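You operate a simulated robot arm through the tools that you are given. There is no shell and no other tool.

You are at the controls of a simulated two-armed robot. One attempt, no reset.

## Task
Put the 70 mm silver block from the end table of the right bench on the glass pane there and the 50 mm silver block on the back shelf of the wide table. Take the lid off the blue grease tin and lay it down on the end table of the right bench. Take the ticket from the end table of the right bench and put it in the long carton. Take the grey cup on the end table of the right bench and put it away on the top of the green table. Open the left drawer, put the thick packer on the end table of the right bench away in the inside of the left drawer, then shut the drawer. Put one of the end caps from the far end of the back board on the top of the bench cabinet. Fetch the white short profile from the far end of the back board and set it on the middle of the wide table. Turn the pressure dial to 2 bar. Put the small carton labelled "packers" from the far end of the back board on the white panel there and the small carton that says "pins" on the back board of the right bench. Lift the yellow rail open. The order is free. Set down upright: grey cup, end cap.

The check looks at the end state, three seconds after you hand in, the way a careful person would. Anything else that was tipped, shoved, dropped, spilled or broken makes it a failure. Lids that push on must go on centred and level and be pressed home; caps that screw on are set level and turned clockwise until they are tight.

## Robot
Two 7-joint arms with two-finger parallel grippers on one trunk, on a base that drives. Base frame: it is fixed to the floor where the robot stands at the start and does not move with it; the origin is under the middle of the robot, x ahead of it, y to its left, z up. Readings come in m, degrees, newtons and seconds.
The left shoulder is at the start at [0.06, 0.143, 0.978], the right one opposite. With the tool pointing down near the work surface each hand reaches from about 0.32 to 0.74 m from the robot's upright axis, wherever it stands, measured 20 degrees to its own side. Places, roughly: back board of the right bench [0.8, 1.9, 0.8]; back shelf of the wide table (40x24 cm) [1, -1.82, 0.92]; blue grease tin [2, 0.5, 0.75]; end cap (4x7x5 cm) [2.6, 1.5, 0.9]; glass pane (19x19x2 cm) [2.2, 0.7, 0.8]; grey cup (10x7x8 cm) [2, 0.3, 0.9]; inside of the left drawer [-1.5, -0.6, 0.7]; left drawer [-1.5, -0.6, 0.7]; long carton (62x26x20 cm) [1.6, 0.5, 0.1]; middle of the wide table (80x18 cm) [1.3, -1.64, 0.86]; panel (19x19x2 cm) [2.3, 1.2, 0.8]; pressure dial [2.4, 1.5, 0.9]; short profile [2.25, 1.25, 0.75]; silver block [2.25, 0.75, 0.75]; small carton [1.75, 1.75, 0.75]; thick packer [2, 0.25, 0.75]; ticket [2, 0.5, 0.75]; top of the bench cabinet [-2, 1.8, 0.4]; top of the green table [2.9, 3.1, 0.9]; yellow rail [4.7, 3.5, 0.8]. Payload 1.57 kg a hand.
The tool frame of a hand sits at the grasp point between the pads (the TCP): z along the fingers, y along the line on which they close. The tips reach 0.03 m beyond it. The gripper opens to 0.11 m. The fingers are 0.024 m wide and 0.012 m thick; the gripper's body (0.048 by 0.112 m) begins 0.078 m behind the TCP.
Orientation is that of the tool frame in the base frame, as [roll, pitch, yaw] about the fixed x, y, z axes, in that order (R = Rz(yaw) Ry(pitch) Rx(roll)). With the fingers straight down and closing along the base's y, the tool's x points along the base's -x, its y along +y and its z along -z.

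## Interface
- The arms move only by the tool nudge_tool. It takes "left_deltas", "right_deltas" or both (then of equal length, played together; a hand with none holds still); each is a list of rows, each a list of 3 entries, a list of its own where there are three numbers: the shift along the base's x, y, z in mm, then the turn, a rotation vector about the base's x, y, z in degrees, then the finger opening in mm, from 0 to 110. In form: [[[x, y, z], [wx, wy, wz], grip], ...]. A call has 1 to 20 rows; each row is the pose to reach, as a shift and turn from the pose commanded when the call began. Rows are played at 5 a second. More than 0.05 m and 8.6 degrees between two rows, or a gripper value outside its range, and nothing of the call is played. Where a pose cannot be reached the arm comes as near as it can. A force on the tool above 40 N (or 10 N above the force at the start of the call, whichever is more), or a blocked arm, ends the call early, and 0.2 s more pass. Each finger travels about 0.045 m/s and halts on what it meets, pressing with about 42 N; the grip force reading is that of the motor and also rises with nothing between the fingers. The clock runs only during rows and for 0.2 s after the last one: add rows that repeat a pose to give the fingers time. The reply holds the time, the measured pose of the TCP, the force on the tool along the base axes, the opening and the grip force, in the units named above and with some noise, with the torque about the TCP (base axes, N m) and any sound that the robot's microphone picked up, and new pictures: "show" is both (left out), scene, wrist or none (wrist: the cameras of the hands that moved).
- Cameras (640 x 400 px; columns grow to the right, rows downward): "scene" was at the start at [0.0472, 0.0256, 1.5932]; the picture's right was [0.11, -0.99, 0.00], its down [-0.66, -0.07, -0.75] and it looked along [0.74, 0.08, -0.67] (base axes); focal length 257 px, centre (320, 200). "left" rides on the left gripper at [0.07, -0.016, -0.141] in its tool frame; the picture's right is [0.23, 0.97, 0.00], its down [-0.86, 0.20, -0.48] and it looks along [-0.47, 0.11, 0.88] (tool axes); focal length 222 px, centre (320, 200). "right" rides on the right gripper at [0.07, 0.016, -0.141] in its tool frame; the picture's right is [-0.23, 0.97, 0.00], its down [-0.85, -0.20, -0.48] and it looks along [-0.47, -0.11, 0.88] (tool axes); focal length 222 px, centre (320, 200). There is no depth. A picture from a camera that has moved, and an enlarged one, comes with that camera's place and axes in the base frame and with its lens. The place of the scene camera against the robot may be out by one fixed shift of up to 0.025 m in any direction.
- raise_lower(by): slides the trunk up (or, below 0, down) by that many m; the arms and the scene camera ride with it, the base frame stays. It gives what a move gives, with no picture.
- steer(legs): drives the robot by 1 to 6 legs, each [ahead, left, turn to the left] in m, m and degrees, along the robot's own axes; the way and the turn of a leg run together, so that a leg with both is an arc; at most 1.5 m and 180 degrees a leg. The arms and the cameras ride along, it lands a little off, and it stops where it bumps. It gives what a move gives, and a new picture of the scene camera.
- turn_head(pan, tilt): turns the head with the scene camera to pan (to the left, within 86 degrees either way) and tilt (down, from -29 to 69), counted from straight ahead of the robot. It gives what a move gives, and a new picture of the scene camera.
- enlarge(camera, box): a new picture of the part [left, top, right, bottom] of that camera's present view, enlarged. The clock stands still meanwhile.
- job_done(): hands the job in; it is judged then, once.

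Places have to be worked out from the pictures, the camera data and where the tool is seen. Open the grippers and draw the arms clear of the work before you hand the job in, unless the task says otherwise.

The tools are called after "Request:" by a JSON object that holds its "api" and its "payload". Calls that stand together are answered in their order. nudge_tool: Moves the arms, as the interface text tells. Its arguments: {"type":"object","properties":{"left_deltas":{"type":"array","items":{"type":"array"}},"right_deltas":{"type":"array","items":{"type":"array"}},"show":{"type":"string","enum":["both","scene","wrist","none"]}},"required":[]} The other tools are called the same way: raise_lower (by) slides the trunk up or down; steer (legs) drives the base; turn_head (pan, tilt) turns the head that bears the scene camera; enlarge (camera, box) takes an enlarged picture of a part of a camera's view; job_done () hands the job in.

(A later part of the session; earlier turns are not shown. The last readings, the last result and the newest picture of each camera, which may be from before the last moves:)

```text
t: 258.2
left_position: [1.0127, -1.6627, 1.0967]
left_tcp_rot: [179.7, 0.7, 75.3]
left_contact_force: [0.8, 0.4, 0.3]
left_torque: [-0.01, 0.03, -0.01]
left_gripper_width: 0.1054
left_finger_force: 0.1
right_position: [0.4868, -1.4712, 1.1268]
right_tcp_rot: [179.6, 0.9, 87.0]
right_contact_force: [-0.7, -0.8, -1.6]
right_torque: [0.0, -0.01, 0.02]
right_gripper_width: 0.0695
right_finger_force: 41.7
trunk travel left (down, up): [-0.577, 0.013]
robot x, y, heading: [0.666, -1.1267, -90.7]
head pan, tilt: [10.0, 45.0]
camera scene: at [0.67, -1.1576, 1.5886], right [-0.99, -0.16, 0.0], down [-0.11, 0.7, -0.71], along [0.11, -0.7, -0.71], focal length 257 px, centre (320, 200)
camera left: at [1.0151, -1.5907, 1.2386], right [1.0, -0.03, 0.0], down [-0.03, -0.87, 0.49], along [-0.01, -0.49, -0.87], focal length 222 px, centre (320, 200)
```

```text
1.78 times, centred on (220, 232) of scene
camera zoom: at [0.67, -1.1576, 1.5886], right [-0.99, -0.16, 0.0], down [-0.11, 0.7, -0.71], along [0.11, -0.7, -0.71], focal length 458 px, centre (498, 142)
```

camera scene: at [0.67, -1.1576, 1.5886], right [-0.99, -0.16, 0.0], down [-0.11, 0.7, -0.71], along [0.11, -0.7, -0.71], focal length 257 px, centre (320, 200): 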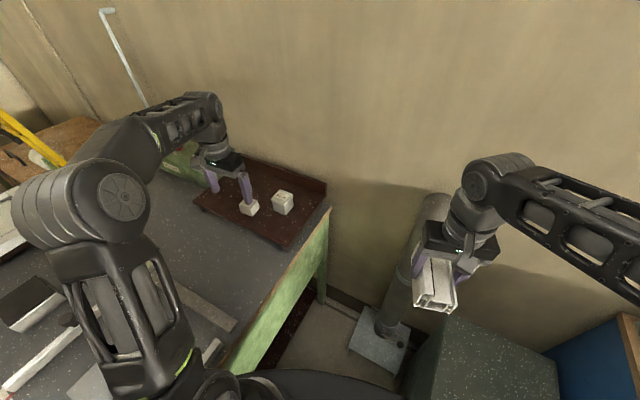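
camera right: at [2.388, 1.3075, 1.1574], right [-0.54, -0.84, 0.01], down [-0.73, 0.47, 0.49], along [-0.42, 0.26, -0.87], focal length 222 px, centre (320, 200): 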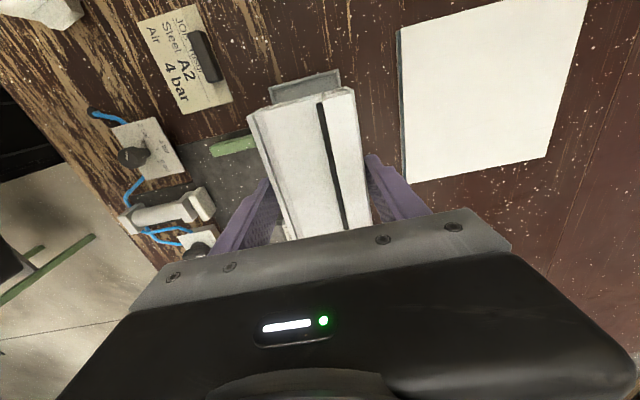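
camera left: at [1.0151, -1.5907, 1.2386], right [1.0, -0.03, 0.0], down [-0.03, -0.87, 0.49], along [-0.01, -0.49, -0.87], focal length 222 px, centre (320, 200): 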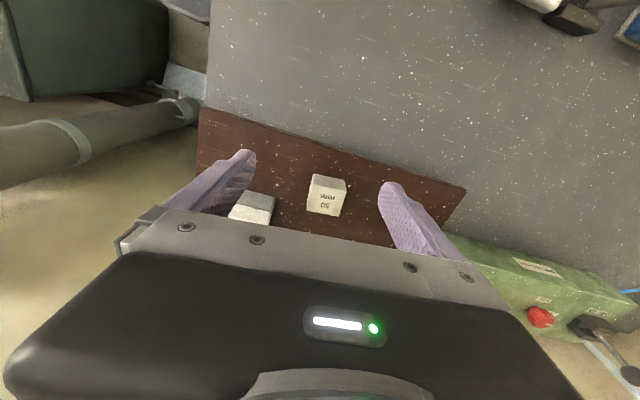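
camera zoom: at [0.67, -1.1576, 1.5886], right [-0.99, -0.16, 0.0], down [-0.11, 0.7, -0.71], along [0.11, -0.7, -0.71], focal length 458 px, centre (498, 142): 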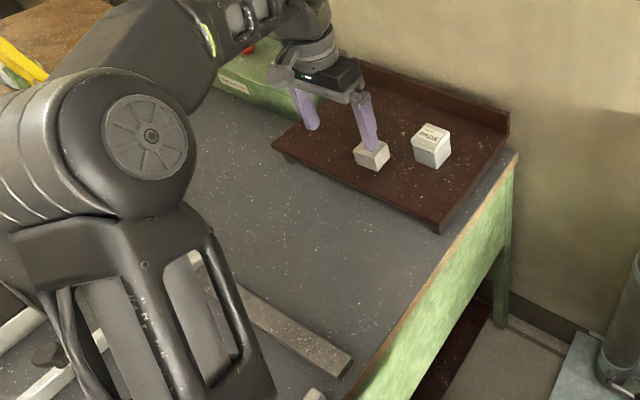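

The 50 mm block stands on the back shelf. Now I tuck the left arm and turn left to about -35° so the right hand can set the profile on the right part of the middle strip, near (1.03, -1.56).

Request:
{"api": "nudge_tool", "payload": {"left_deltas": [[[-10, 40, 15], [0, 0, 5], 105], [[-20, 80, 30], [0, 0, 10], 105], [[-30, 120, 45], [0, 0, 14], 105], [[-40, 155, 50], [0, 0, 14], 105]], "show": "none"}}

Request:
{"api": "steer", "payload": {"legs": [[0, 0, 55]]}}

Request:
{"api": "turn_head", "payload": {"pan": -10, "tilt": 50}}

```text
t: 259.2
left_position: [0.9728, -1.5086, 1.1449]
left_tcp_rot: [179.7, 0.5, 89.3]
left_contact_force: [-1.0, 0.3, 0.7]
left_torque: [-0.01, -0.01, 0.02]
left_gripper_width: 0.105
left_finger_force: 0.1
right_position: [0.4882, -1.4706, 1.1263]
right_tcp_rot: [179.6, 0.7, 87.0]
right_contact_force: [0.2, -0.2, -1.5]
right_torque: [-0.04, 0.0, 0.01]
right_gripper_width: 0.0692
right_finger_force: 42.2
trunk travel left (down, up): [-0.577, 0.013]
robot x, y, heading: [0.6675, -1.1244, -90.6]
head pan, tilt: [10.0, 45.0]
```

```text
t: 262.1
left_position: [1.1557, -1.089, 1.1433]
left_tcp_rot: [179.8, 0.6, 144.5]
left_contact_force: [0.4, -0.1, 0.1]
left_torque: [0.02, -0.02, 0.01]
left_gripper_width: 0.1047
left_finger_force: 0.0
right_position: [0.8482, -1.4673, 1.1259]
right_tcp_rot: [179.6, 0.8, 142.2]
right_contact_force: [0.1, 0.0, -1.8]
right_torque: [0.01, -0.01, -0.03]
right_gripper_width: 0.0695
right_finger_force: 41.9
trunk travel left (down, up): [-0.577, 0.013]
robot x, y, heading: [0.6616, -1.1248, -35.3]
head pan, tilt: [10.0, 45.0]
camera scene: at [0.7061, -1.1262, 1.5885], right [-0.43, -0.9, 0.0], down [-0.64, 0.3, -0.71], along [0.64, -0.3, -0.71], focal length 257 px, centre (320, 200)
```

scene: 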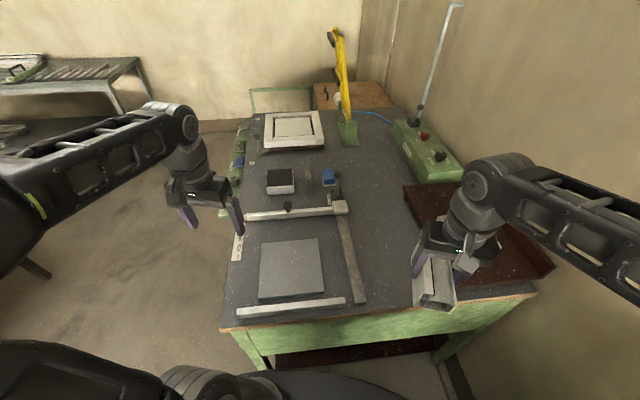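

```text
t: 262.9
left_position: [1.1562, -1.0908, 1.144]
left_tcp_rot: [179.8, 0.6, 144.6]
left_contact_force: [-0.1, -0.2, -0.2]
left_torque: [0.02, 0.01, -0.01]
left_gripper_width: 0.1053
left_finger_force: 0.0
right_position: [0.8491, -1.468, 1.1269]
right_tcp_rot: [179.6, 0.7, 142.2]
right_contact_force: [0.0, 0.4, -1.1]
right_torque: [-0.02, 0.05, -0.01]
right_gripper_width: 0.0692
right_finger_force: 41.5
trunk travel left (down, up): [-0.577, 0.013]
robot x, y, heading: [0.6657, -1.1263, -35.5]
head pan, tilt: [-10.0, 50.0]
camera scene: at [0.6867, -1.1461, 1.5817], right [-0.71, -0.7, 0.0], down [-0.54, 0.55, -0.64], along [0.45, -0.46, -0.77], focal length 257 px, centre (320, 200)
```

scene: 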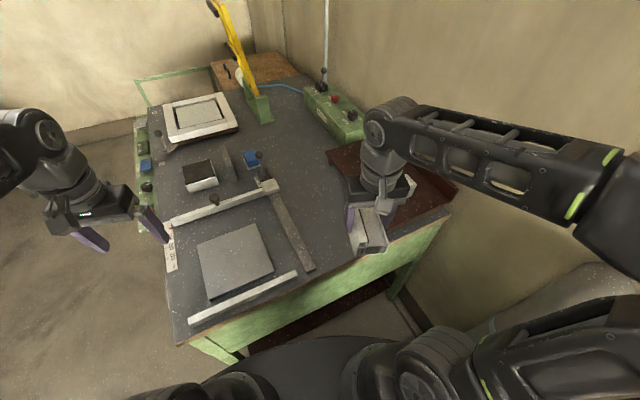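

The strip between the fence bar and the shelf is free around (1.09, -1.58). I carry the profile there and align it along the table.

Request:
{"api": "nudge_tool", "payload": {"right_deltas": [[[40, -18, 0], [0, 0, 4], 55], [[80, -37, 0], [0, 0, 8], 55], [[120, -56, 0], [0, 0, 12], 55], [[160, -75, 0], [0, 0, 16], 55], [[200, -93, -5], [0, 0, 19], 55], [[241, -112, -10], [0, 0, 19], 55], [[241, -112, -55], [0, 0, 19], 55], [[241, -112, -100], [0, 0, 19], 55], [[241, -112, -140], [0, 0, 19], 55], [[241, -112, -140], [0, 0, 19], 55]], "show": "both"}}

```text
t: 265.1
left_position: [1.1555, -1.0894, 1.1443]
left_tcp_rot: [179.8, 0.6, 144.4]
left_contact_force: [-1.2, 0.0, 0.6]
left_torque: [0.04, 0.0, -0.02]
left_gripper_width: 0.1052
left_finger_force: 0.0
right_position: [1.0893, -1.5809, 0.988]
right_tcp_rot: [179.7, 0.9, 161.4]
right_contact_force: [-0.5, -0.3, -1.9]
right_torque: [-0.02, -0.03, -0.01]
right_gripper_width: 0.0693
right_finger_force: 42.3
right hand out of reach, approached as far as the arm can: row 6
trunk travel left (down, up): [-0.577, 0.013]
robot x, y, heading: [0.6656, -1.1295, -35.2]
head pan, tilt: [-10.0, 50.0]
camera scene: at [0.6858, -1.1457, 1.5817], right [-0.71, -0.7, 0.0], down [-0.54, 0.55, -0.64], along [0.45, -0.46, -0.77], focal length 257 px, centre (320, 200)
camera right: at [1.0258, -1.5436, 1.1274], right [0.53, 0.85, 0.01], down [0.74, -0.46, 0.49], along [0.42, -0.25, -0.87], focal length 222 px, centre (320, 200)
```

scene: 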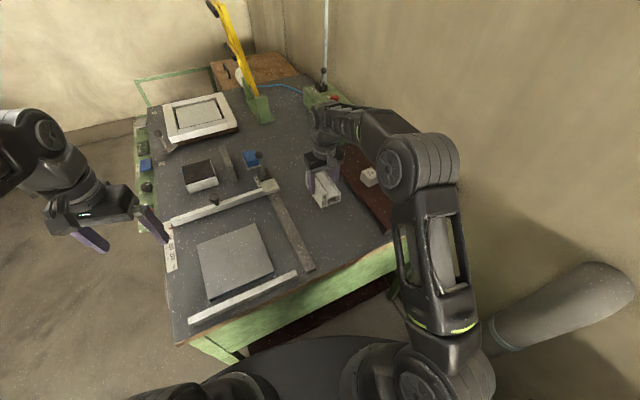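
right: 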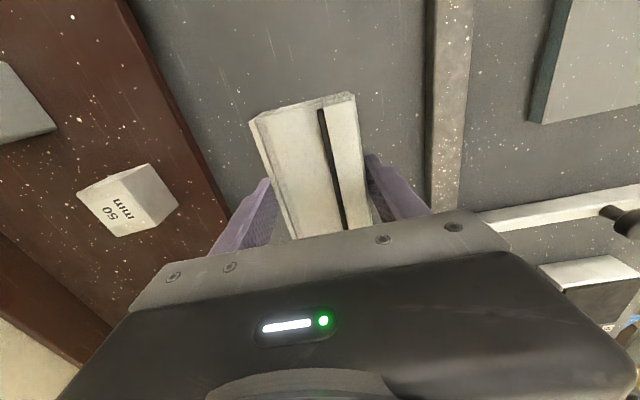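

Clearances are fine on both sides. I lower the profile to contact.

Request:
{"api": "nudge_tool", "payload": {"right_deltas": [[[0, 0, -30], [0, 0, 0], 55], [[0, 0, -60], [0, 0, 0], 55], [[0, 0, -72], [0, 0, 0], 55], [[0, 0, -78], [0, 0, 0], 55], [[0, 0, -83], [0, 0, 0], 55], [[0, 0, -88], [0, 0, 0], 55], [[0, 0, -92], [0, 0, 0], 55], [[0, 0, -96], [0, 0, 0], 55], [[0, 0, -100], [0, 0, 0], 55], [[0, 0, -104], [0, 0, 0], 55]], "show": "wrist"}}

```text
t: 267.3
left_position: [1.1551, -1.0881, 1.1448]
left_tcp_rot: [179.7, 0.6, 144.5]
left_contact_force: [0.6, -1.3, -0.2]
left_torque: [0.02, -0.01, 0.0]
left_gripper_width: 0.1049
left_finger_force: 0.2
right_position: [1.089, -1.5795, 0.8903]
right_tcp_rot: [179.8, 1.2, 161.2]
right_contact_force: [-6.3, 4.2, 18.7]
right_torque: [-0.47, 0.63, -0.5]
right_gripper_width: 0.0696
right_finger_force: 42.4
trunk travel left (down, up): [-0.577, 0.013]
robot x, y, heading: [0.6641, -1.1249, -35.8]
head pan, tilt: [-10.0, 50.0]
stopped in row 10 (right hand): the force on the tool passed its limit at 47 N (the readings are from after the stop); the commanded pose is now the measured one
camera right: at [1.0266, -1.5411, 1.0308], right [0.53, 0.85, 0.01], down [0.73, -0.46, 0.5], along [0.43, -0.26, -0.87], focal length 222 px, centre (320, 200)
```

right: 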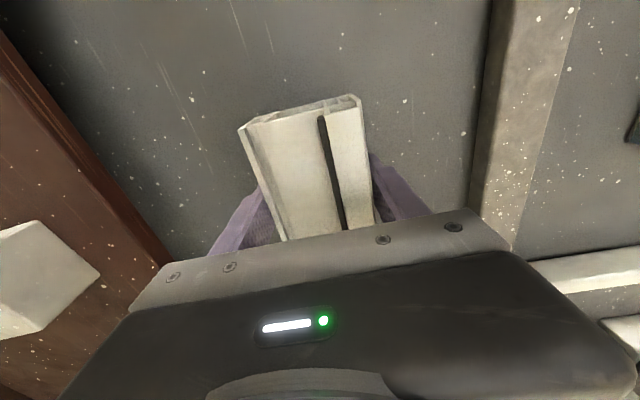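

The profile is down. I open and lift off.

Request:
{"api": "nudge_tool", "payload": {"right_deltas": [[[0, 0, 1], [0, 0, 0], 70], [[0, 0, 1], [0, 0, 0], 85], [[0, 0, 1], [0, 0, 0], 95], [[0, 0, 1], [0, 0, 0], 95], [[0, 0, 45], [0, 0, 0], 95], [[0, 0, 90], [0, 0, 0], 95], [[-15, 10, 130], [0, 0, 0], 95], [[-45, 25, 160], [0, 0, -5], 105], [[-80, 45, 190], [0, 0, -10], 105], [[-120, 60, 210], [0, 0, -18], 105]], "show": "both"}}

Request:
{"api": "enlarge", "payload": {"camera": "scene", "box": [240, 120, 440, 245]}}

```text
refused: row 9 steps farther than a row can; nothing moved
```

```text
3.20 times, centred on (340, 182) of scene
camera zoom: at [0.6847, -1.1443, 1.5815], right [-0.71, -0.7, 0.0], down [-0.54, 0.55, -0.64], along [0.45, -0.46, -0.77], focal length 824 px, centre (256, 256)
```

zoom: 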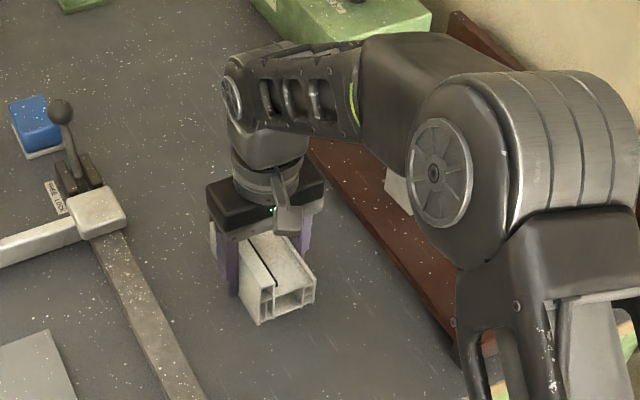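

Request:
{"api": "nudge_tool", "payload": {"right_deltas": [[[0, 0, 1], [0, 0, 0], 70], [[0, 0, 1], [0, 0, 0], 85], [[0, 0, 1], [0, 0, 0], 95], [[0, 0, 1], [0, 0, 0], 95], [[0, 0, 45], [0, 0, 0], 95], [[0, 0, 90], [0, 0, 0], 95], [[-15, 10, 130], [0, 0, 0], 95], [[-40, 22, 160], [0, 0, -5], 105], [[-70, 38, 185], [0, 0, -10], 105], [[-105, 52, 205], [0, 0, -18], 105]], "show": "both"}}

Request:
{"api": "enlarge", "payload": {"camera": "scene", "box": [240, 120, 440, 245]}}

```text
t: 269.5
left_position: [1.1544, -1.0896, 1.1444]
left_tcp_rot: [179.7, 0.5, 144.5]
left_contact_force: [-0.5, -0.3, 0.3]
left_torque: [-0.03, -0.02, 0.02]
left_gripper_width: 0.1052
left_finger_force: 0.1
right_position: [0.986, -1.5281, 1.0948]
right_tcp_rot: [179.8, 1.2, 143.2]
right_contact_force: [-0.8, 0.3, -0.4]
right_torque: [0.03, -0.05, -0.01]
right_gripper_width: 0.1053
right_finger_force: 0.0
trunk travel left (down, up): [-0.577, 0.013]
robot x, y, heading: [0.6618, -1.1248, -35.7]
head pan, tilt: [-10.0, 50.0]
camera scene: at [0.6851, -1.1456, 1.5817], right [-0.71, -0.7, 0.0], down [-0.54, 0.55, -0.64], along [0.45, -0.46, -0.77], focal length 257 px, centre (320, 200)
camera right: at [0.938, -1.4724, 1.2349], right [0.77, 0.64, 0.01], down [0.56, -0.67, 0.5], along [0.32, -0.37, -0.87], focal length 222 px, centre (320, 200)
```

scene: 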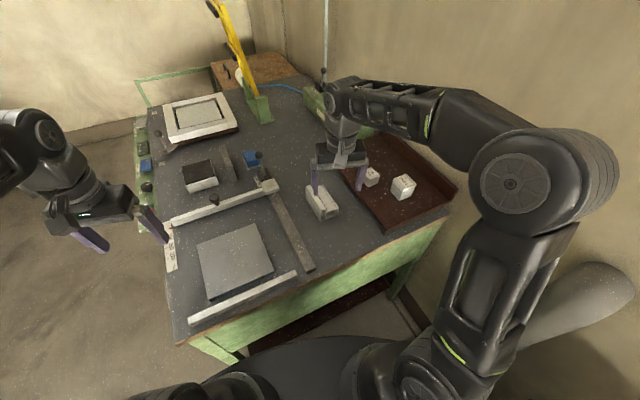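
right: 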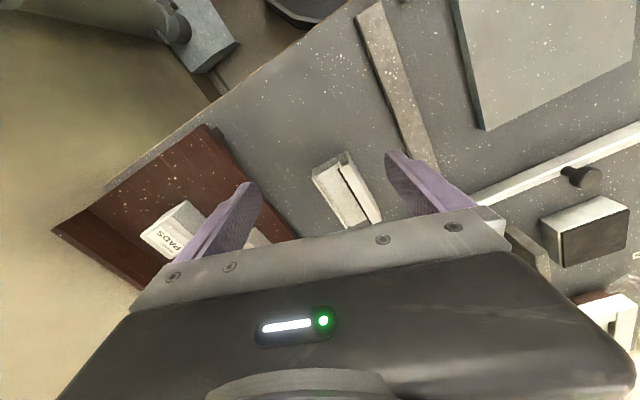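

```text
3.20 times, centred on (340, 182) of scene
camera zoom: at [0.6851, -1.1456, 1.5817], right [-0.71, -0.7, 0.0], down [-0.54, 0.55, -0.64], along [0.45, -0.46, -0.77], focal length 824 px, centre (256, 256)
```

zoom: 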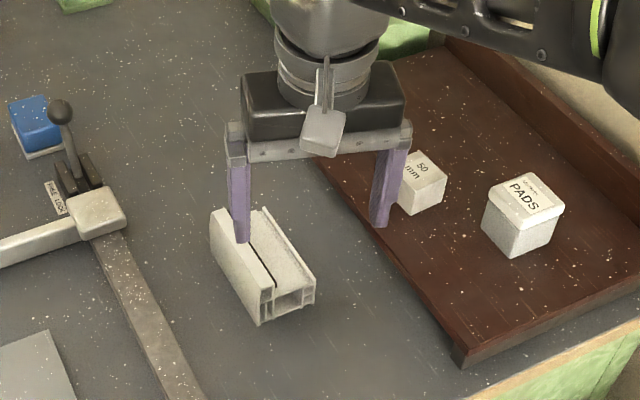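

The profile stands on the middle of the wide table. Next trip: packer and an end cap. I raise the right hand and drive around to the bench's right end.

Request:
{"api": "nudge_tool", "payload": {"right_deltas": [[[-30, 10, 20], [0, 0, 0], 105], [[-65, 15, 40], [0, 0, 0], 105]], "show": "none"}}

Request:
{"api": "steer", "payload": {"legs": [[0, 0, 125.7], [0.6, 0, 0], [0, -1.0, 0], [0, -1.03, 0], [0.72, 0, 0], [0, 0, 70]]}}

Request:
{"api": "turn_head", "payload": {"pan": 0, "tilt": 50}}

```text
t: 270.1
left_position: [1.1554, -1.0903, 1.1437]
left_tcp_rot: [179.7, 0.5, 144.5]
left_contact_force: [0.3, -0.3, 0.2]
left_torque: [-0.01, 0.0, 0.01]
left_gripper_width: 0.1054
left_finger_force: 0.0
right_position: [0.9211, -1.5131, 1.1332]
right_tcp_rot: [179.8, 1.2, 143.3]
right_contact_force: [0.8, 0.4, -0.1]
right_torque: [0.0, 0.0, 0.0]
right_gripper_width: 0.105
right_finger_force: 0.1
trunk travel left (down, up): [-0.577, 0.013]
robot x, y, heading: [0.66, -1.124, -35.2]
head pan, tilt: [-10.0, 50.0]
```

```text
t: 295.1
left_position: [2.2894, -0.009, 1.1442]
left_tcp_rot: [179.9, 0.6, -23.1]
left_contact_force: [0.7, -0.3, -1.0]
left_torque: [-0.02, 0.01, 0.0]
left_gripper_width: 0.1051
left_finger_force: 0.0
right_position: [2.4276, 0.4537, 1.1339]
right_tcp_rot: [179.8, 1.2, -24.4]
right_contact_force: [-0.5, 0.0, 0.0]
right_torque: [0.02, 0.01, -0.01]
right_gripper_width: 0.1052
right_finger_force: 0.1
trunk travel left (down, up): [-0.577, 0.013]
robot x, y, heading: [2.7651, 0.132, 156.9]
head pan, tilt: [-10.0, 50.0]
camera scene: at [2.7198, 0.1775, 1.5816], right [0.55, 0.84, 0.0], down [0.64, -0.42, -0.64], along [-0.54, 0.35, -0.77], focal length 257 px, centre (320, 200)
```

scene: 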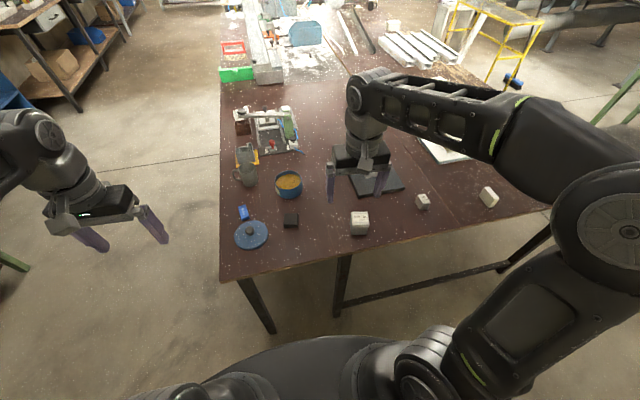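

```text
t: 295.8
left_position: [2.2893, -0.0094, 1.1436]
left_tcp_rot: [179.7, 0.5, -23.1]
left_contact_force: [-0.1, -0.2, 0.0]
left_torque: [0.03, -0.01, -0.02]
left_gripper_width: 0.1053
left_finger_force: 0.0
right_position: [2.4265, 0.4544, 1.1335]
right_tcp_rot: [179.9, 1.2, -24.3]
right_contact_force: [0.3, 0.6, -0.4]
right_torque: [0.0, 0.01, 0.0]
right_gripper_width: 0.1053
right_finger_force: 0.2
trunk travel left (down, up): [-0.577, 0.013]
robot x, y, heading: [2.7685, 0.1312, 157.1]
head pan, tilt: [0.0, 50.0]
camera scene: at [2.7135, 0.1659, 1.5816], right [0.39, 0.92, 0.0], down [0.7, -0.3, -0.64], along [-0.59, 0.25, -0.77], focal length 257 px, centre (320, 200)
```

scene: 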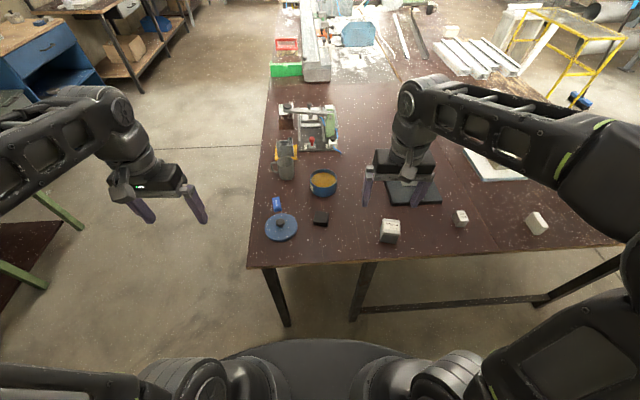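

Packer is ~0.66 m ahead, 0.15 m to the left. I close in 0.1 m and bring the left hand over it.

Request:
{"api": "steer", "payload": {"legs": [[0.1, 0, 3]]}}

Request:
{"api": "nudge_tool", "payload": {"left_deltas": [[[-15, 40, -10], [0, 0, 0], 80], [[-30, 80, -25], [0, 0, 0], 60], [[-45, 120, -45], [0, 0, 0], 60], [[-60, 160, -70], [0, 0, 0], 60], [[-75, 195, -100], [0, 0, 0], 60], [[-85, 215, -130], [0, 0, 0], 60], [[-85, 215, -130], [0, 0, 0], 60]], "show": "both"}}

```text
t: 296.9
left_position: [2.2051, 0.0011, 1.1433]
left_tcp_rot: [179.8, 0.5, -19.9]
left_contact_force: [-0.8, -0.8, -0.5]
left_torque: [-0.01, -0.04, -0.04]
left_gripper_width: 0.1051
left_finger_force: 0.0
right_position: [2.3174, 0.4719, 1.1326]
right_tcp_rot: [179.8, 1.1, -21.1]
right_contact_force: [0.0, -0.4, 0.6]
right_torque: [-0.04, -0.07, 0.02]
right_gripper_width: 0.1049
right_finger_force: 0.1
trunk travel left (down, up): [-0.577, 0.013]
robot x, y, heading: [2.6733, 0.1665, 159.8]
head pan, tilt: [0.0, 50.0]
camera scene: at [2.6194, 0.2001, 1.5816], right [0.34, 0.94, 0.0], down [0.72, -0.26, -0.64], along [-0.6, 0.22, -0.77], focal length 257 px, centre (320, 200)
```

scene: 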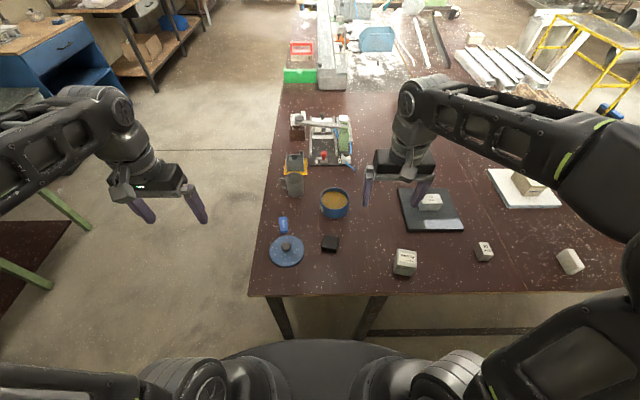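

```text
t: 298.5
left_position: [2.1244, 0.2156, 1.0125]
left_tcp_rot: [179.7, 0.5, -20.0]
left_contact_force: [0.4, 0.0, 0.3]
left_torque: [0.02, 0.0, 0.01]
left_gripper_width: 0.0599
left_finger_force: 0.0
right_position: [2.3188, 0.4703, 1.1333]
right_tcp_rot: [179.9, 1.2, -21.2]
right_contact_force: [0.5, 0.0, 0.6]
right_torque: [0.01, 0.0, 0.01]
right_gripper_width: 0.1051
right_finger_force: 0.1
trunk travel left (down, up): [-0.577, 0.013]
robot x, y, heading: [2.6721, 0.1661, 159.8]
head pan, tilt: [0.0, 50.0]
camera scene: at [2.6215, 0.1993, 1.5817], right [0.34, 0.94, 0.0], down [0.72, -0.26, -0.64], along [-0.6, 0.22, -0.77], focal length 257 px, centre (320, 200)
camera left: at [2.1964, 0.2068, 1.1537], right [-0.12, -0.99, 0.0], down [-0.87, 0.1, 0.49], along [-0.48, 0.06, -0.87], focal length 222 px, centre (320, 200)
```

scene: 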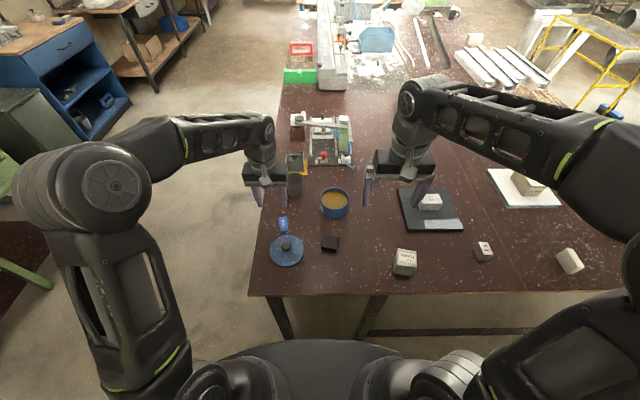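
left: 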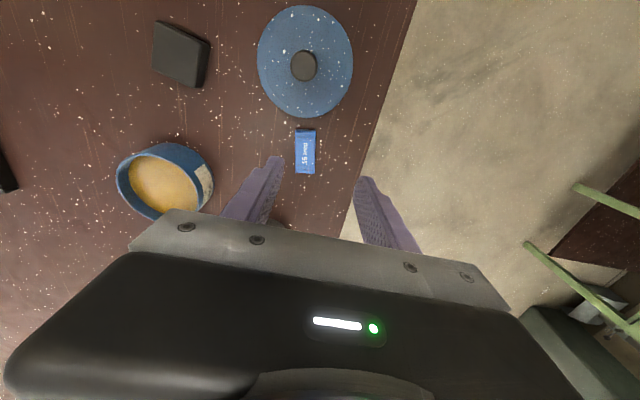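

The packer computes to (2.111, 0.2385), turned about 13° from the hand. I align and lower.

Request:
{"api": "nudge_tool", "payload": {"left_deltas": [[[-6, 10, -20], [0, 0, 6], 60], [[-13, 23, -50], [0, 0, 12], 60], [[-13, 23, -80], [0, 0, 13], 60], [[-13, 23, -80], [0, 0, 13], 60]], "show": "wrist"}}

```text
t: 299.5
left_position: [2.1088, 0.238, 0.9319]
left_tcp_rot: [179.8, 0.6, -6.8]
left_contact_force: [0.0, 0.3, -0.1]
left_torque: [0.03, 0.05, -0.04]
left_gripper_width: 0.0599
left_finger_force: 0.2
right_position: [2.3172, 0.4724, 1.1332]
right_tcp_rot: [179.8, 1.2, -21.2]
right_contact_force: [0.6, -0.9, 0.3]
right_torque: [0.01, 0.02, -0.01]
right_gripper_width: 0.1049
right_finger_force: 0.0
trunk travel left (down, up): [-0.577, 0.013]
robot x, y, heading: [2.6676, 0.1661, 159.9]
head pan, tilt: [0.0, 50.0]
camera left: at [2.1812, 0.2465, 1.0727], right [0.11, -0.99, 0.0], down [-0.87, -0.09, 0.49], along [-0.48, -0.05, -0.87], focal length 222 px, centre (320, 200)
```

left: 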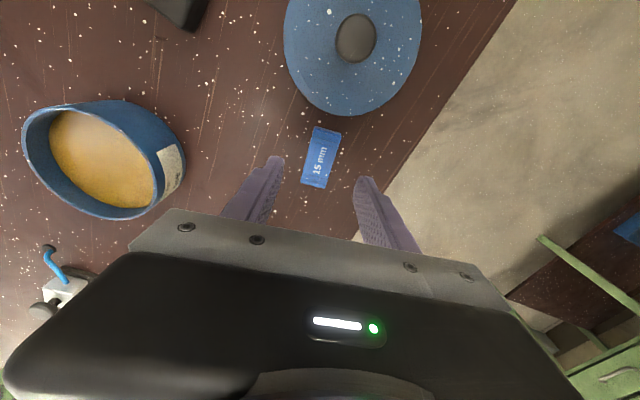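

Aligned. I descend to just above the table and close on the packer.

Request:
{"api": "nudge_tool", "payload": {"left_deltas": [[[2, 1, -25], [0, 0, 0], 60], [[2, 1, -45], [0, 0, 0], 60], [[2, 1, -54], [0, 0, 0], 60], [[2, 1, -54], [0, 0, 0], 35], [[2, 1, -54], [0, 0, 0], 15], [[2, 1, -54], [0, 0, 0], 15], [[2, 1, -54], [0, 0, 0], 15], [[2, 1, -30], [0, 0, 0], 15], [[2, 1, 10], [0, 0, 0], 15]], "show": "wrist"}}

```text
t: 301.5
left_position: [2.1099, 0.2386, 0.9463]
left_tcp_rot: [179.7, 0.7, -7.0]
left_contact_force: [-0.4, 1.0, -0.4]
left_torque: [0.02, 0.01, 0.01]
left_gripper_width: 0.0263
left_finger_force: 37.7
right_position: [2.3191, 0.4718, 1.1328]
right_tcp_rot: [179.8, 1.2, -21.2]
right_contact_force: [0.1, 0.3, 0.8]
right_torque: [0.01, 0.0, 0.04]
right_gripper_width: 0.1053
right_finger_force: 0.1
trunk travel left (down, up): [-0.577, 0.013]
robot x, y, heading: [2.6728, 0.1645, 160.0]
head pan, tilt: [0.0, 50.0]
camera left: at [2.183, 0.247, 1.0863], right [0.11, -0.99, 0.0], down [-0.87, -0.09, 0.49], along [-0.48, -0.05, -0.87], focal length 222 px, centre (320, 200)
```

left: 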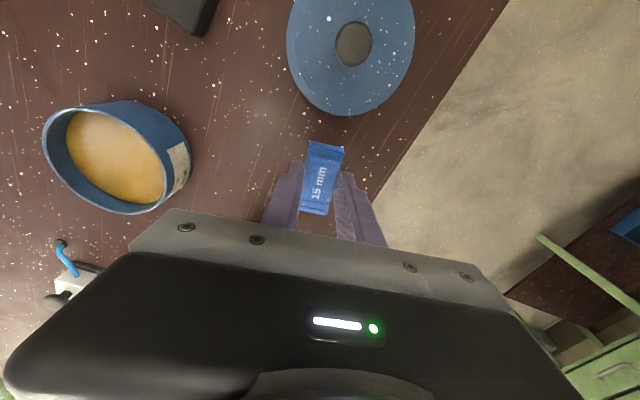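

Packer is in the left hand. I lift and tuck it, then move along the right end to the nearest white end cap.

Request:
{"api": "nudge_tool", "payload": {"left_deltas": [[[0, 0, 40], [0, 0, -4], 15], [[5, -10, 80], [0, 0, -8], 15], [[20, -35, 115], [0, 0, -12], 15], [[40, -70, 140], [0, 0, -13], 15], [[60, -105, 165], [0, 0, -13], 15], [[80, -145, 185], [0, 0, -13], 15], [[95, -185, 195], [0, 0, -13], 15]], "show": "none"}}

Request:
{"api": "steer", "payload": {"legs": [[0, -0.64, 0]]}}

Request:
{"api": "enlarge", "payload": {"camera": "scene", "box": [260, 120, 500, 270]}}

```text
t: 303.1
left_position: [2.2055, 0.0527, 1.1389]
left_tcp_rot: [179.8, 0.6, -20.0]
left_contact_force: [0.0, 0.7, -0.7]
left_torque: [0.03, 0.01, -0.01]
left_gripper_width: 0.0265
left_finger_force: 37.4
right_position: [2.3195, 0.4706, 1.1343]
right_tcp_rot: [179.8, 1.1, -21.3]
right_contact_force: [0.1, -0.2, 0.3]
right_torque: [0.02, 0.02, 0.0]
right_gripper_width: 0.105
right_finger_force: 0.0
trunk travel left (down, up): [-0.577, 0.013]
robot x, y, heading: [2.6703, 0.1652, 160.0]
head pan, tilt: [0.0, 50.0]
```

```text
t: 306.7
left_position: [2.4272, 0.6612, 1.1393]
left_tcp_rot: [179.8, 0.6, -20.1]
left_contact_force: [0.5, 0.7, 0.3]
left_torque: [-0.04, -0.01, -0.01]
left_gripper_width: 0.0267
left_finger_force: 37.7
right_position: [2.541, 1.0794, 1.1309]
right_tcp_rot: [179.7, 1.2, -21.3]
right_contact_force: [0.4, -0.6, 0.2]
right_torque: [0.0, 0.05, 0.0]
right_gripper_width: 0.1048
right_finger_force: 0.0
trunk travel left (down, up): [-0.577, 0.013]
robot x, y, heading: [2.8926, 0.7746, 159.9]
head pan, tilt: [0.0, 50.0]
camera scene: at [2.8426, 0.8065, 1.5816], right [0.34, 0.94, 0.0], down [0.72, -0.26, -0.64], along [-0.6, 0.22, -0.77], focal length 257 px, centre (320, 200)
```

scene: 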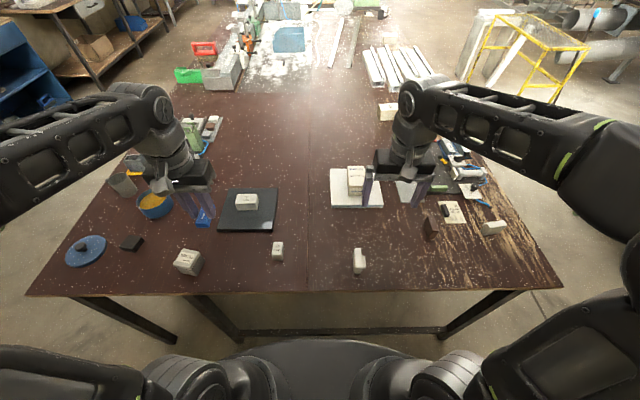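

```text
2.67 times, centred on (380, 195) of scene
camera zoom: at [2.8426, 0.8065, 1.5816], right [0.34, 0.94, 0.0], down [0.72, -0.26, -0.64], along [-0.6, 0.22, -0.77], focal length 686 px, centre (160, 213)
```

zoom: 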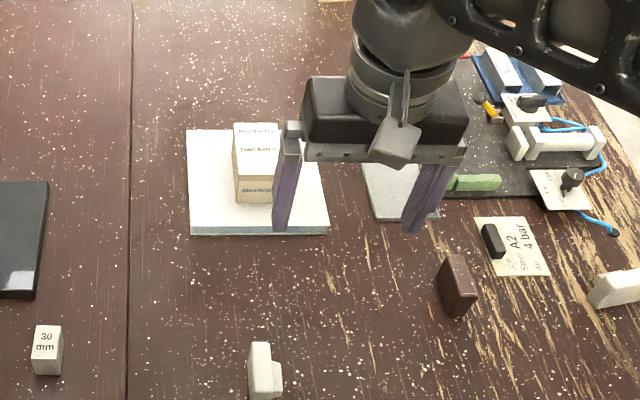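

The end cap stands near (2.544, 1.040). I bring the right hand over it.

Request:
{"api": "nudge_tool", "payload": {"right_deltas": [[[0, -10, -40], [0, 0, 0], 100], [[0, -25, -80], [0, 0, 0], 90], [[2, -39, -120], [0, 0, 0], 85], [[2, -39, -120], [0, 0, 0], 85]], "show": "wrist"}}

Request:
{"api": "enlarge", "payload": {"camera": "right", "box": [220, 60, 420, 185]}}

```text
t: 307.7
left_position: [2.4274, 0.6607, 1.1387]
left_tcp_rot: [179.7, 0.6, -20.2]
left_contact_force: [-0.1, 0.1, -0.3]
left_torque: [0.0, 0.01, 0.01]
left_gripper_width: 0.0267
left_finger_force: 37.0
right_position: [2.5428, 1.0409, 1.0152]
right_tcp_rot: [179.8, 1.2, -21.2]
right_contact_force: [-0.3, -0.1, 0.1]
right_torque: [-0.02, -0.03, 0.03]
right_gripper_width: 0.085
right_finger_force: 0.1
trunk travel left (down, up): [-0.577, 0.013]
robot x, y, heading: [2.8946, 0.7749, 159.9]
head pan, tilt: [0.0, 50.0]
camera right: at [2.6047, 0.9993, 1.1551], right [-0.56, -0.83, 0.01], down [-0.71, 0.49, 0.5], along [-0.41, 0.27, -0.87], focal length 222 px, centre (320, 200)
```

right: 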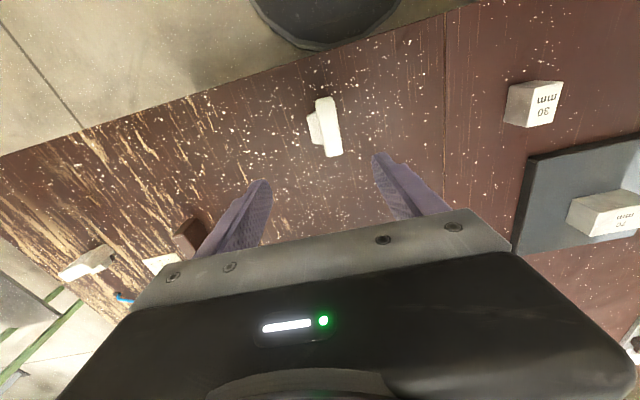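

```text
3.20 times, centred on (320, 122) of right
camera zoom: at [2.6047, 0.9993, 1.1551], right [-0.56, -0.83, 0.01], down [-0.71, 0.49, 0.5], along [-0.41, 0.27, -0.87], focal length 711 px, centre (320, 448)
```

zoom: 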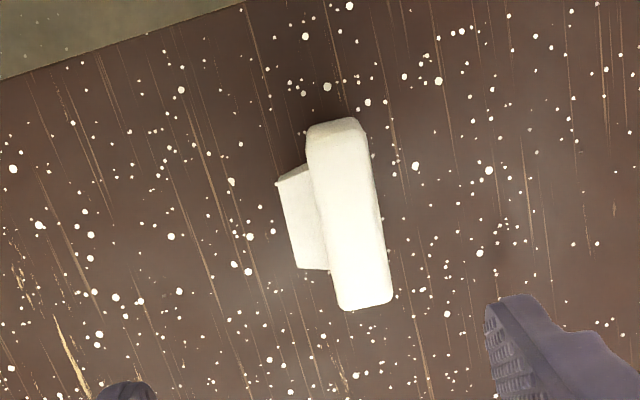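

The cap's grip centre is about (2.555, 1.025). I align, descend to z≈0.882 and close.

Request:
{"api": "nudge_tool", "payload": {"right_deltas": [[[6, -8, -30], [0, 0, 0], 80], [[12, -16, -70], [0, 0, 0], 75], [[12, -16, -105], [0, 0, 0], 75], [[12, -16, -105], [0, 0, 0], 75]], "show": "wrist"}}

```text
t: 308.7
left_position: [2.4277, 0.6611, 1.1393]
left_tcp_rot: [179.8, 0.6, -20.0]
left_contact_force: [0.4, 0.5, -1.0]
left_torque: [-0.01, 0.0, -0.01]
left_gripper_width: 0.0262
left_finger_force: 37.8
right_position: [2.5561, 1.0233, 0.9093]
right_tcp_rot: [179.8, 1.2, -21.3]
right_contact_force: [-0.3, 0.1, -0.1]
right_torque: [-0.03, 0.03, -0.01]
right_gripper_width: 0.075
right_finger_force: 0.0
trunk travel left (down, up): [-0.577, 0.013]
robot x, y, heading: [2.8967, 0.7711, 160.0]
head pan, tilt: [0.0, 50.0]
camera right: at [2.6178, 0.9827, 1.0502], right [-0.57, -0.82, 0.01], down [-0.71, 0.49, 0.5], along [-0.41, 0.27, -0.87], focal length 222 px, centre (320, 200)
```

right: 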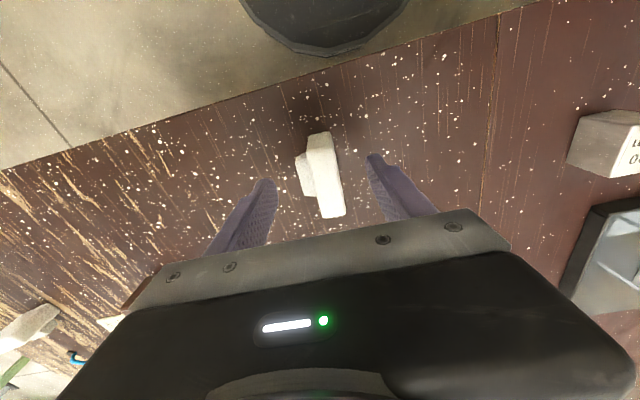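

Request:
{"api": "nudge_tool", "payload": {"right_deltas": [[[0, 0, -15], [0, 0, 0], 75], [[0, 0, -27], [0, 0, 0], 75], [[0, 0, -27], [0, 0, 0], 50], [[0, 0, -27], [0, 0, 0], 30], [[0, 0, -27], [0, 0, 0], 20], [[0, 0, -27], [0, 0, 0], 20], [[0, 0, -27], [0, 0, 0], 20]], "show": "wrist"}}

```text
t: 310.3
left_position: [2.4264, 0.6604, 1.1386]
left_tcp_rot: [179.7, 0.6, -20.1]
left_contact_force: [-0.6, 0.5, -0.1]
left_torque: [0.01, 0.02, -0.01]
left_gripper_width: 0.0262
left_finger_force: 37.2
right_position: [2.5553, 1.0232, 0.8823]
right_tcp_rot: [179.9, 1.2, -21.3]
right_contact_force: [0.7, -0.2, 0.1]
right_torque: [0.03, -0.01, -0.03]
right_gripper_width: 0.0348
right_finger_force: 36.0
trunk travel left (down, up): [-0.577, 0.013]
robot x, y, heading: [2.8916, 0.7746, 159.8]
head pan, tilt: [0.0, 50.0]
camera right: at [2.6178, 0.9819, 1.0227], right [-0.56, -0.83, 0.01], down [-0.71, 0.49, 0.5], along [-0.41, 0.27, -0.87], focal length 222 px, centre (320, 200)
```

right: 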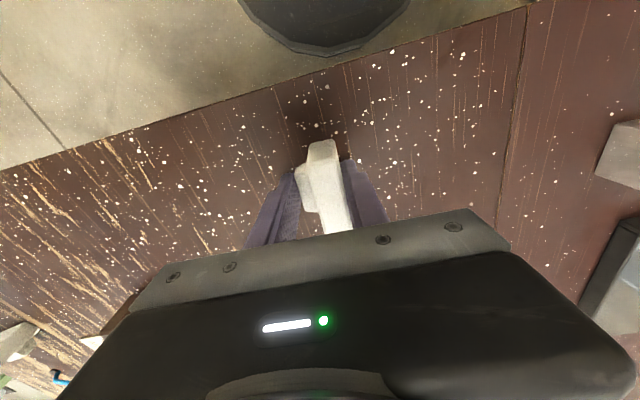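

The end cap is gripped (35 mm). I lift and tuck it, then drive around the corner and along the front of the bench toward the west side.

Request:
{"api": "nudge_tool", "payload": {"right_deltas": [[[0, 0, 40], [0, 0, 0], 20], [[0, 0, 85], [0, 0, 0], 20], [[0, 0, 130], [0, 0, 0], 20], [[0, 0, 175], [0, 0, 0], 20], [[0, 0, 220], [0, 0, 0], 20], [[0, 0, 250], [0, 0, 0], 20]], "show": "none"}}

Request:
{"api": "steer", "payload": {"legs": [[0, 0.75, 0], [0, 0.75, 0], [1.5, 0, 0], [1.5, 0, 0]]}}

Request:
{"api": "turn_head", "payload": {"pan": 45, "tilt": 25}}

Request:
{"api": "turn_head", "payload": {"pan": 0, "tilt": 25}}

```text
t: 311.7
left_position: [2.4273, 0.6603, 1.1398]
left_tcp_rot: [179.8, 0.6, -20.1]
left_contact_force: [0.4, 0.3, 0.0]
left_torque: [-0.01, 0.0, 0.01]
left_gripper_width: 0.026
left_finger_force: 37.4
right_position: [2.5552, 1.0223, 1.1314]
right_tcp_rot: [179.8, 1.2, -21.3]
right_contact_force: [0.5, 0.0, -0.8]
right_torque: [0.0, -0.02, 0.0]
right_gripper_width: 0.0347
right_finger_force: 41.3
trunk travel left (down, up): [-0.577, 0.013]
robot x, y, heading: [2.8942, 0.7743, 159.7]
head pan, tilt: [0.0, 50.0]
```

```text
t: 333.4
left_position: [-0.8896, 0.2824, 1.1394]
left_tcp_rot: [179.8, 0.6, -20.7]
left_contact_force: [-0.6, -0.2, -0.3]
left_torque: [-0.03, -0.02, -0.03]
left_gripper_width: 0.0263
left_finger_force: 37.6
right_position: [-0.7598, 0.6426, 1.1312]
right_tcp_rot: [179.9, 1.2, -21.9]
right_contact_force: [-0.5, 0.1, -0.9]
right_torque: [0.02, 0.0, -0.01]
right_gripper_width: 0.0348
right_finger_force: 41.6
trunk travel left (down, up): [-0.577, 0.013]
robot x, y, heading: [-0.4234, 0.3909, 159.3]
head pan, tilt: [0.0, 50.0]
camera scene: at [-0.4729, 0.4228, 1.5816], right [0.35, 0.94, 0.0], down [0.72, -0.27, -0.64], along [-0.6, 0.23, -0.77], focal length 257 px, centre (320, 200)
```

scene: 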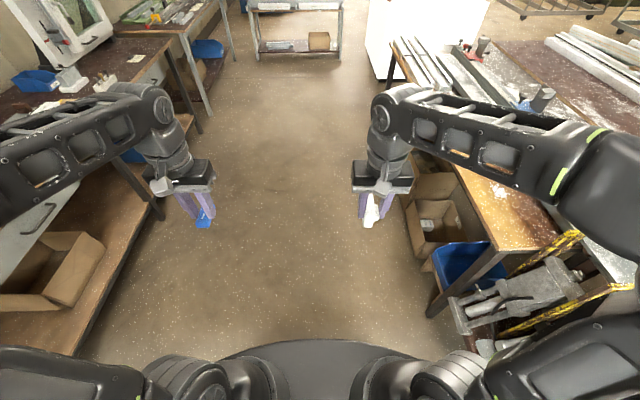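

```text
t: 334.5
left_position: [-0.8892, 0.2823, 1.1376]
left_tcp_rot: [179.9, 0.6, -20.7]
left_contact_force: [-0.8, 0.0, -0.1]
left_torque: [0.0, 0.0, -0.01]
left_gripper_width: 0.0259
left_finger_force: 37.1
right_position: [-0.7596, 0.6445, 1.1315]
right_tcp_rot: [179.7, 1.2, -21.8]
right_contact_force: [-0.2, -0.3, 0.4]
right_torque: [0.01, -0.02, 0.0]
right_gripper_width: 0.0348
right_finger_force: 42.0
trunk travel left (down, up): [-0.577, 0.013]
robot x, y, heading: [-0.4221, 0.3944, 159.3]
head pan, tilt: [45.0, 25.0]
camera scene: at [-0.4846, 0.3576, 1.6191], right [-0.41, 0.91, 0.0], down [0.39, 0.17, -0.91], along [-0.83, -0.37, -0.42], focal length 257 px, centre (320, 200)
```

scene: 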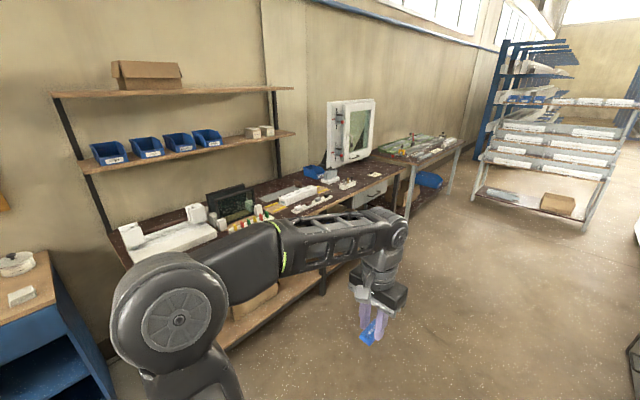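

```text
t: 335.6
left_position: [-0.8898, 0.2825, 1.1395]
left_tcp_rot: [179.7, 0.6, -20.7]
left_contact_force: [-0.7, -0.3, 0.3]
left_torque: [-0.03, 0.0, -0.01]
left_gripper_width: 0.0264
left_finger_force: 37.6
right_position: [-0.7587, 0.6436, 1.1323]
right_tcp_rot: [179.8, 1.1, -21.9]
right_contact_force: [0.4, -0.5, -0.7]
right_torque: [0.03, -0.02, -0.05]
right_gripper_width: 0.0347
right_finger_force: 41.9
trunk travel left (down, up): [-0.577, 0.013]
robot x, y, heading: [-0.4188, 0.3905, 159.5]
head pan, tilt: [0.0, 25.0]
camera scene: at [-0.4868, 0.4279, 1.6191], right [0.35, 0.94, 0.0], down [0.4, -0.15, -0.91], along [-0.85, 0.32, -0.42], focal length 257 px, centre (320, 200)
```

scene: 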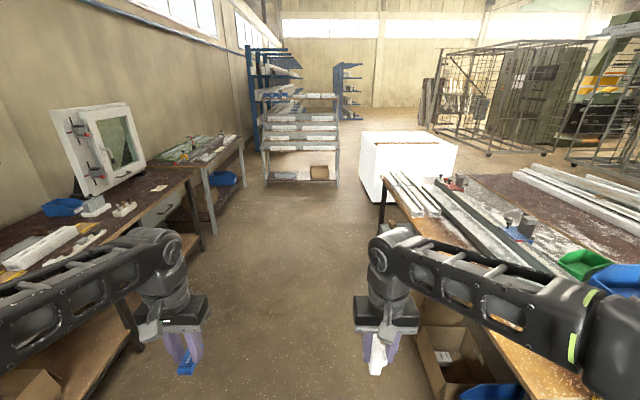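

The left bench (with drawers) is on my left and the long bench on the right. I advance and look right under the long bench for the bench cabinet near (-2, 1.8).

Request:
{"api": "steer", "payload": {"legs": [[0.8, 0.1, 0]]}}

Request:
{"api": "turn_head", "payload": {"pan": -50, "tilt": 35}}

Request:
{"api": "turn_head", "payload": {"pan": -15, "tilt": 35}}

Request:
{"api": "turn_head", "payload": {"pan": 75, "tilt": 35}}

```text
t: 340.0
left_position: [-1.6819, 0.4911, 1.1388]
left_tcp_rot: [179.8, 0.6, -21.7]
left_contact_force: [-0.7, 0.0, -0.2]
left_torque: [0.0, -0.02, 0.0]
left_gripper_width: 0.0263
left_finger_force: 37.4
right_position: [-1.5456, 0.8487, 1.1315]
right_tcp_rot: [179.8, 1.2, -23.0]
right_contact_force: [-0.3, 0.1, 0.3]
right_torque: [-0.02, -0.02, -0.02]
right_gripper_width: 0.0346
right_finger_force: 42.5
trunk travel left (down, up): [-0.577, 0.013]
robot x, y, heading: [-1.2125, 0.5861, 158.0]
head pan, tilt: [0.0, 25.0]
camera scene: at [-1.2774, 0.6295, 1.6191], right [0.37, 0.93, 0.0], down [0.39, -0.16, -0.91], along [-0.84, 0.34, -0.42], focal length 257 px, centre (320, 200)
```

scene: 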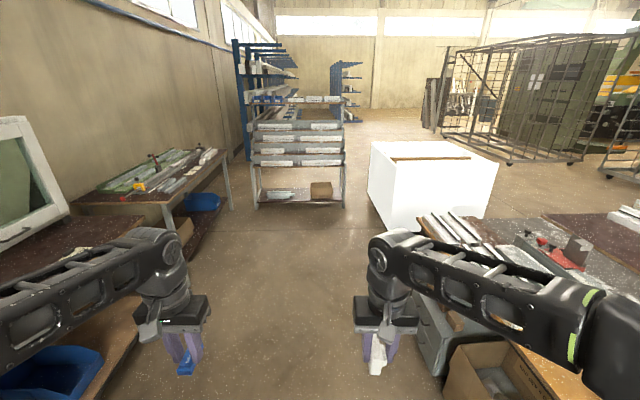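

```text
t: 341.2
left_position: [-1.6818, 0.4922, 1.139]
left_tcp_rot: [179.7, 0.6, -21.7]
left_contact_force: [-0.2, 0.8, -0.3]
left_torque: [0.02, -0.01, 0.04]
left_gripper_width: 0.0264
left_finger_force: 37.6
right_position: [-1.545, 0.8496, 1.1319]
right_tcp_rot: [179.9, 1.3, -23.0]
right_contact_force: [-0.1, 0.7, -0.7]
right_torque: [0.02, 0.02, -0.04]
right_gripper_width: 0.0348
right_finger_force: 42.4
trunk travel left (down, up): [-0.577, 0.013]
robot x, y, heading: [-1.212, 0.5872, 158.0]
head pan, tilt: [-50.0, 35.0]
camera scene: at [-1.2189, 0.6788, 1.6034], right [0.95, 0.31, 0.0], down [0.18, -0.54, -0.82], along [-0.26, 0.78, -0.57], focal length 257 px, centre (320, 200)
```

scene: 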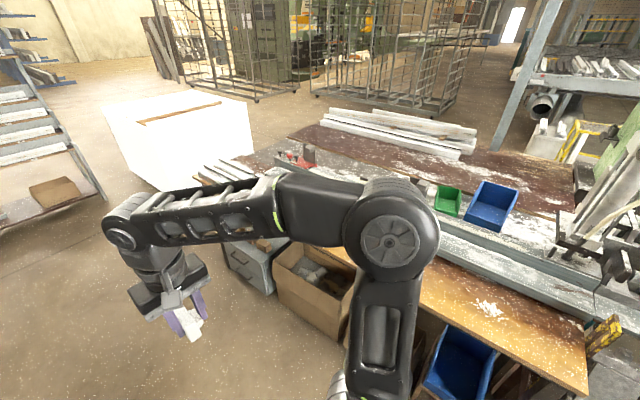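

```text
t: 342.2
left_position: [-1.6826, 0.4921, 1.1385]
left_tcp_rot: [179.7, 0.6, -21.7]
left_contact_force: [0.5, 0.0, -1.0]
left_torque: [0.02, 0.0, -0.01]
left_gripper_width: 0.0263
left_finger_force: 37.3
right_position: [-1.5456, 0.8493, 1.1315]
right_tcp_rot: [179.8, 1.2, -23.1]
right_contact_force: [0.3, -0.2, -0.2]
right_torque: [0.01, 0.02, 0.01]
right_gripper_width: 0.0347
right_finger_force: 42.0
trunk travel left (down, up): [-0.577, 0.013]
robot x, y, heading: [-1.2108, 0.589, 158.4]
head pan, tilt: [-15.0, 35.0]
camera scene: at [-1.2617, 0.648, 1.6034], right [0.6, 0.8, 0.0], down [0.46, -0.34, -0.82], along [-0.66, 0.49, -0.57], focal length 257 px, centre (320, 200)
```

scene: 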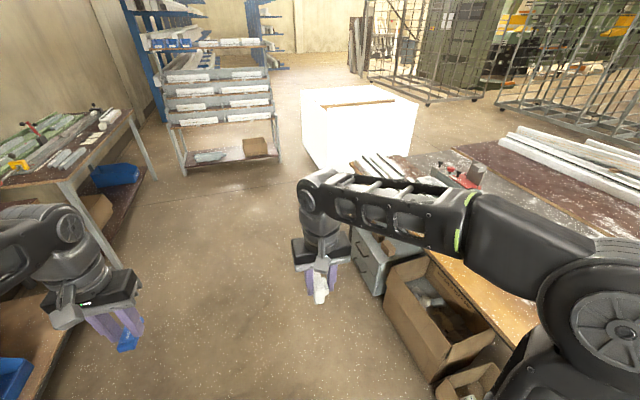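

```text
t: 343.9
left_position: [-1.6818, 0.491, 1.138]
left_tcp_rot: [179.7, 0.6, -21.8]
left_contact_force: [-0.3, 0.0, -0.8]
left_torque: [-0.01, -0.01, 0.01]
left_gripper_width: 0.0264
left_finger_force: 37.2
right_position: [-1.5458, 0.8494, 1.1309]
right_tcp_rot: [179.8, 1.2, -23.0]
right_contact_force: [0.6, 0.7, 0.4]
right_torque: [0.03, 0.05, 0.02]
right_gripper_width: 0.0348
right_finger_force: 41.9
trunk travel left (down, up): [-0.577, 0.013]
robot x, y, heading: [-1.2164, 0.5907, 157.9]
head pan, tilt: [75.0, 35.0]
camera scene: at [-1.244, 0.5247, 1.6034], right [-0.8, 0.6, 0.0], down [0.34, 0.46, -0.82], along [-0.49, -0.66, -0.57], focal length 257 px, centre (320, 200)
```

scene: 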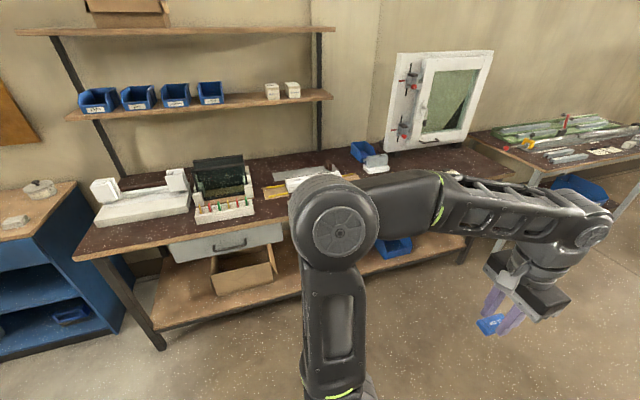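

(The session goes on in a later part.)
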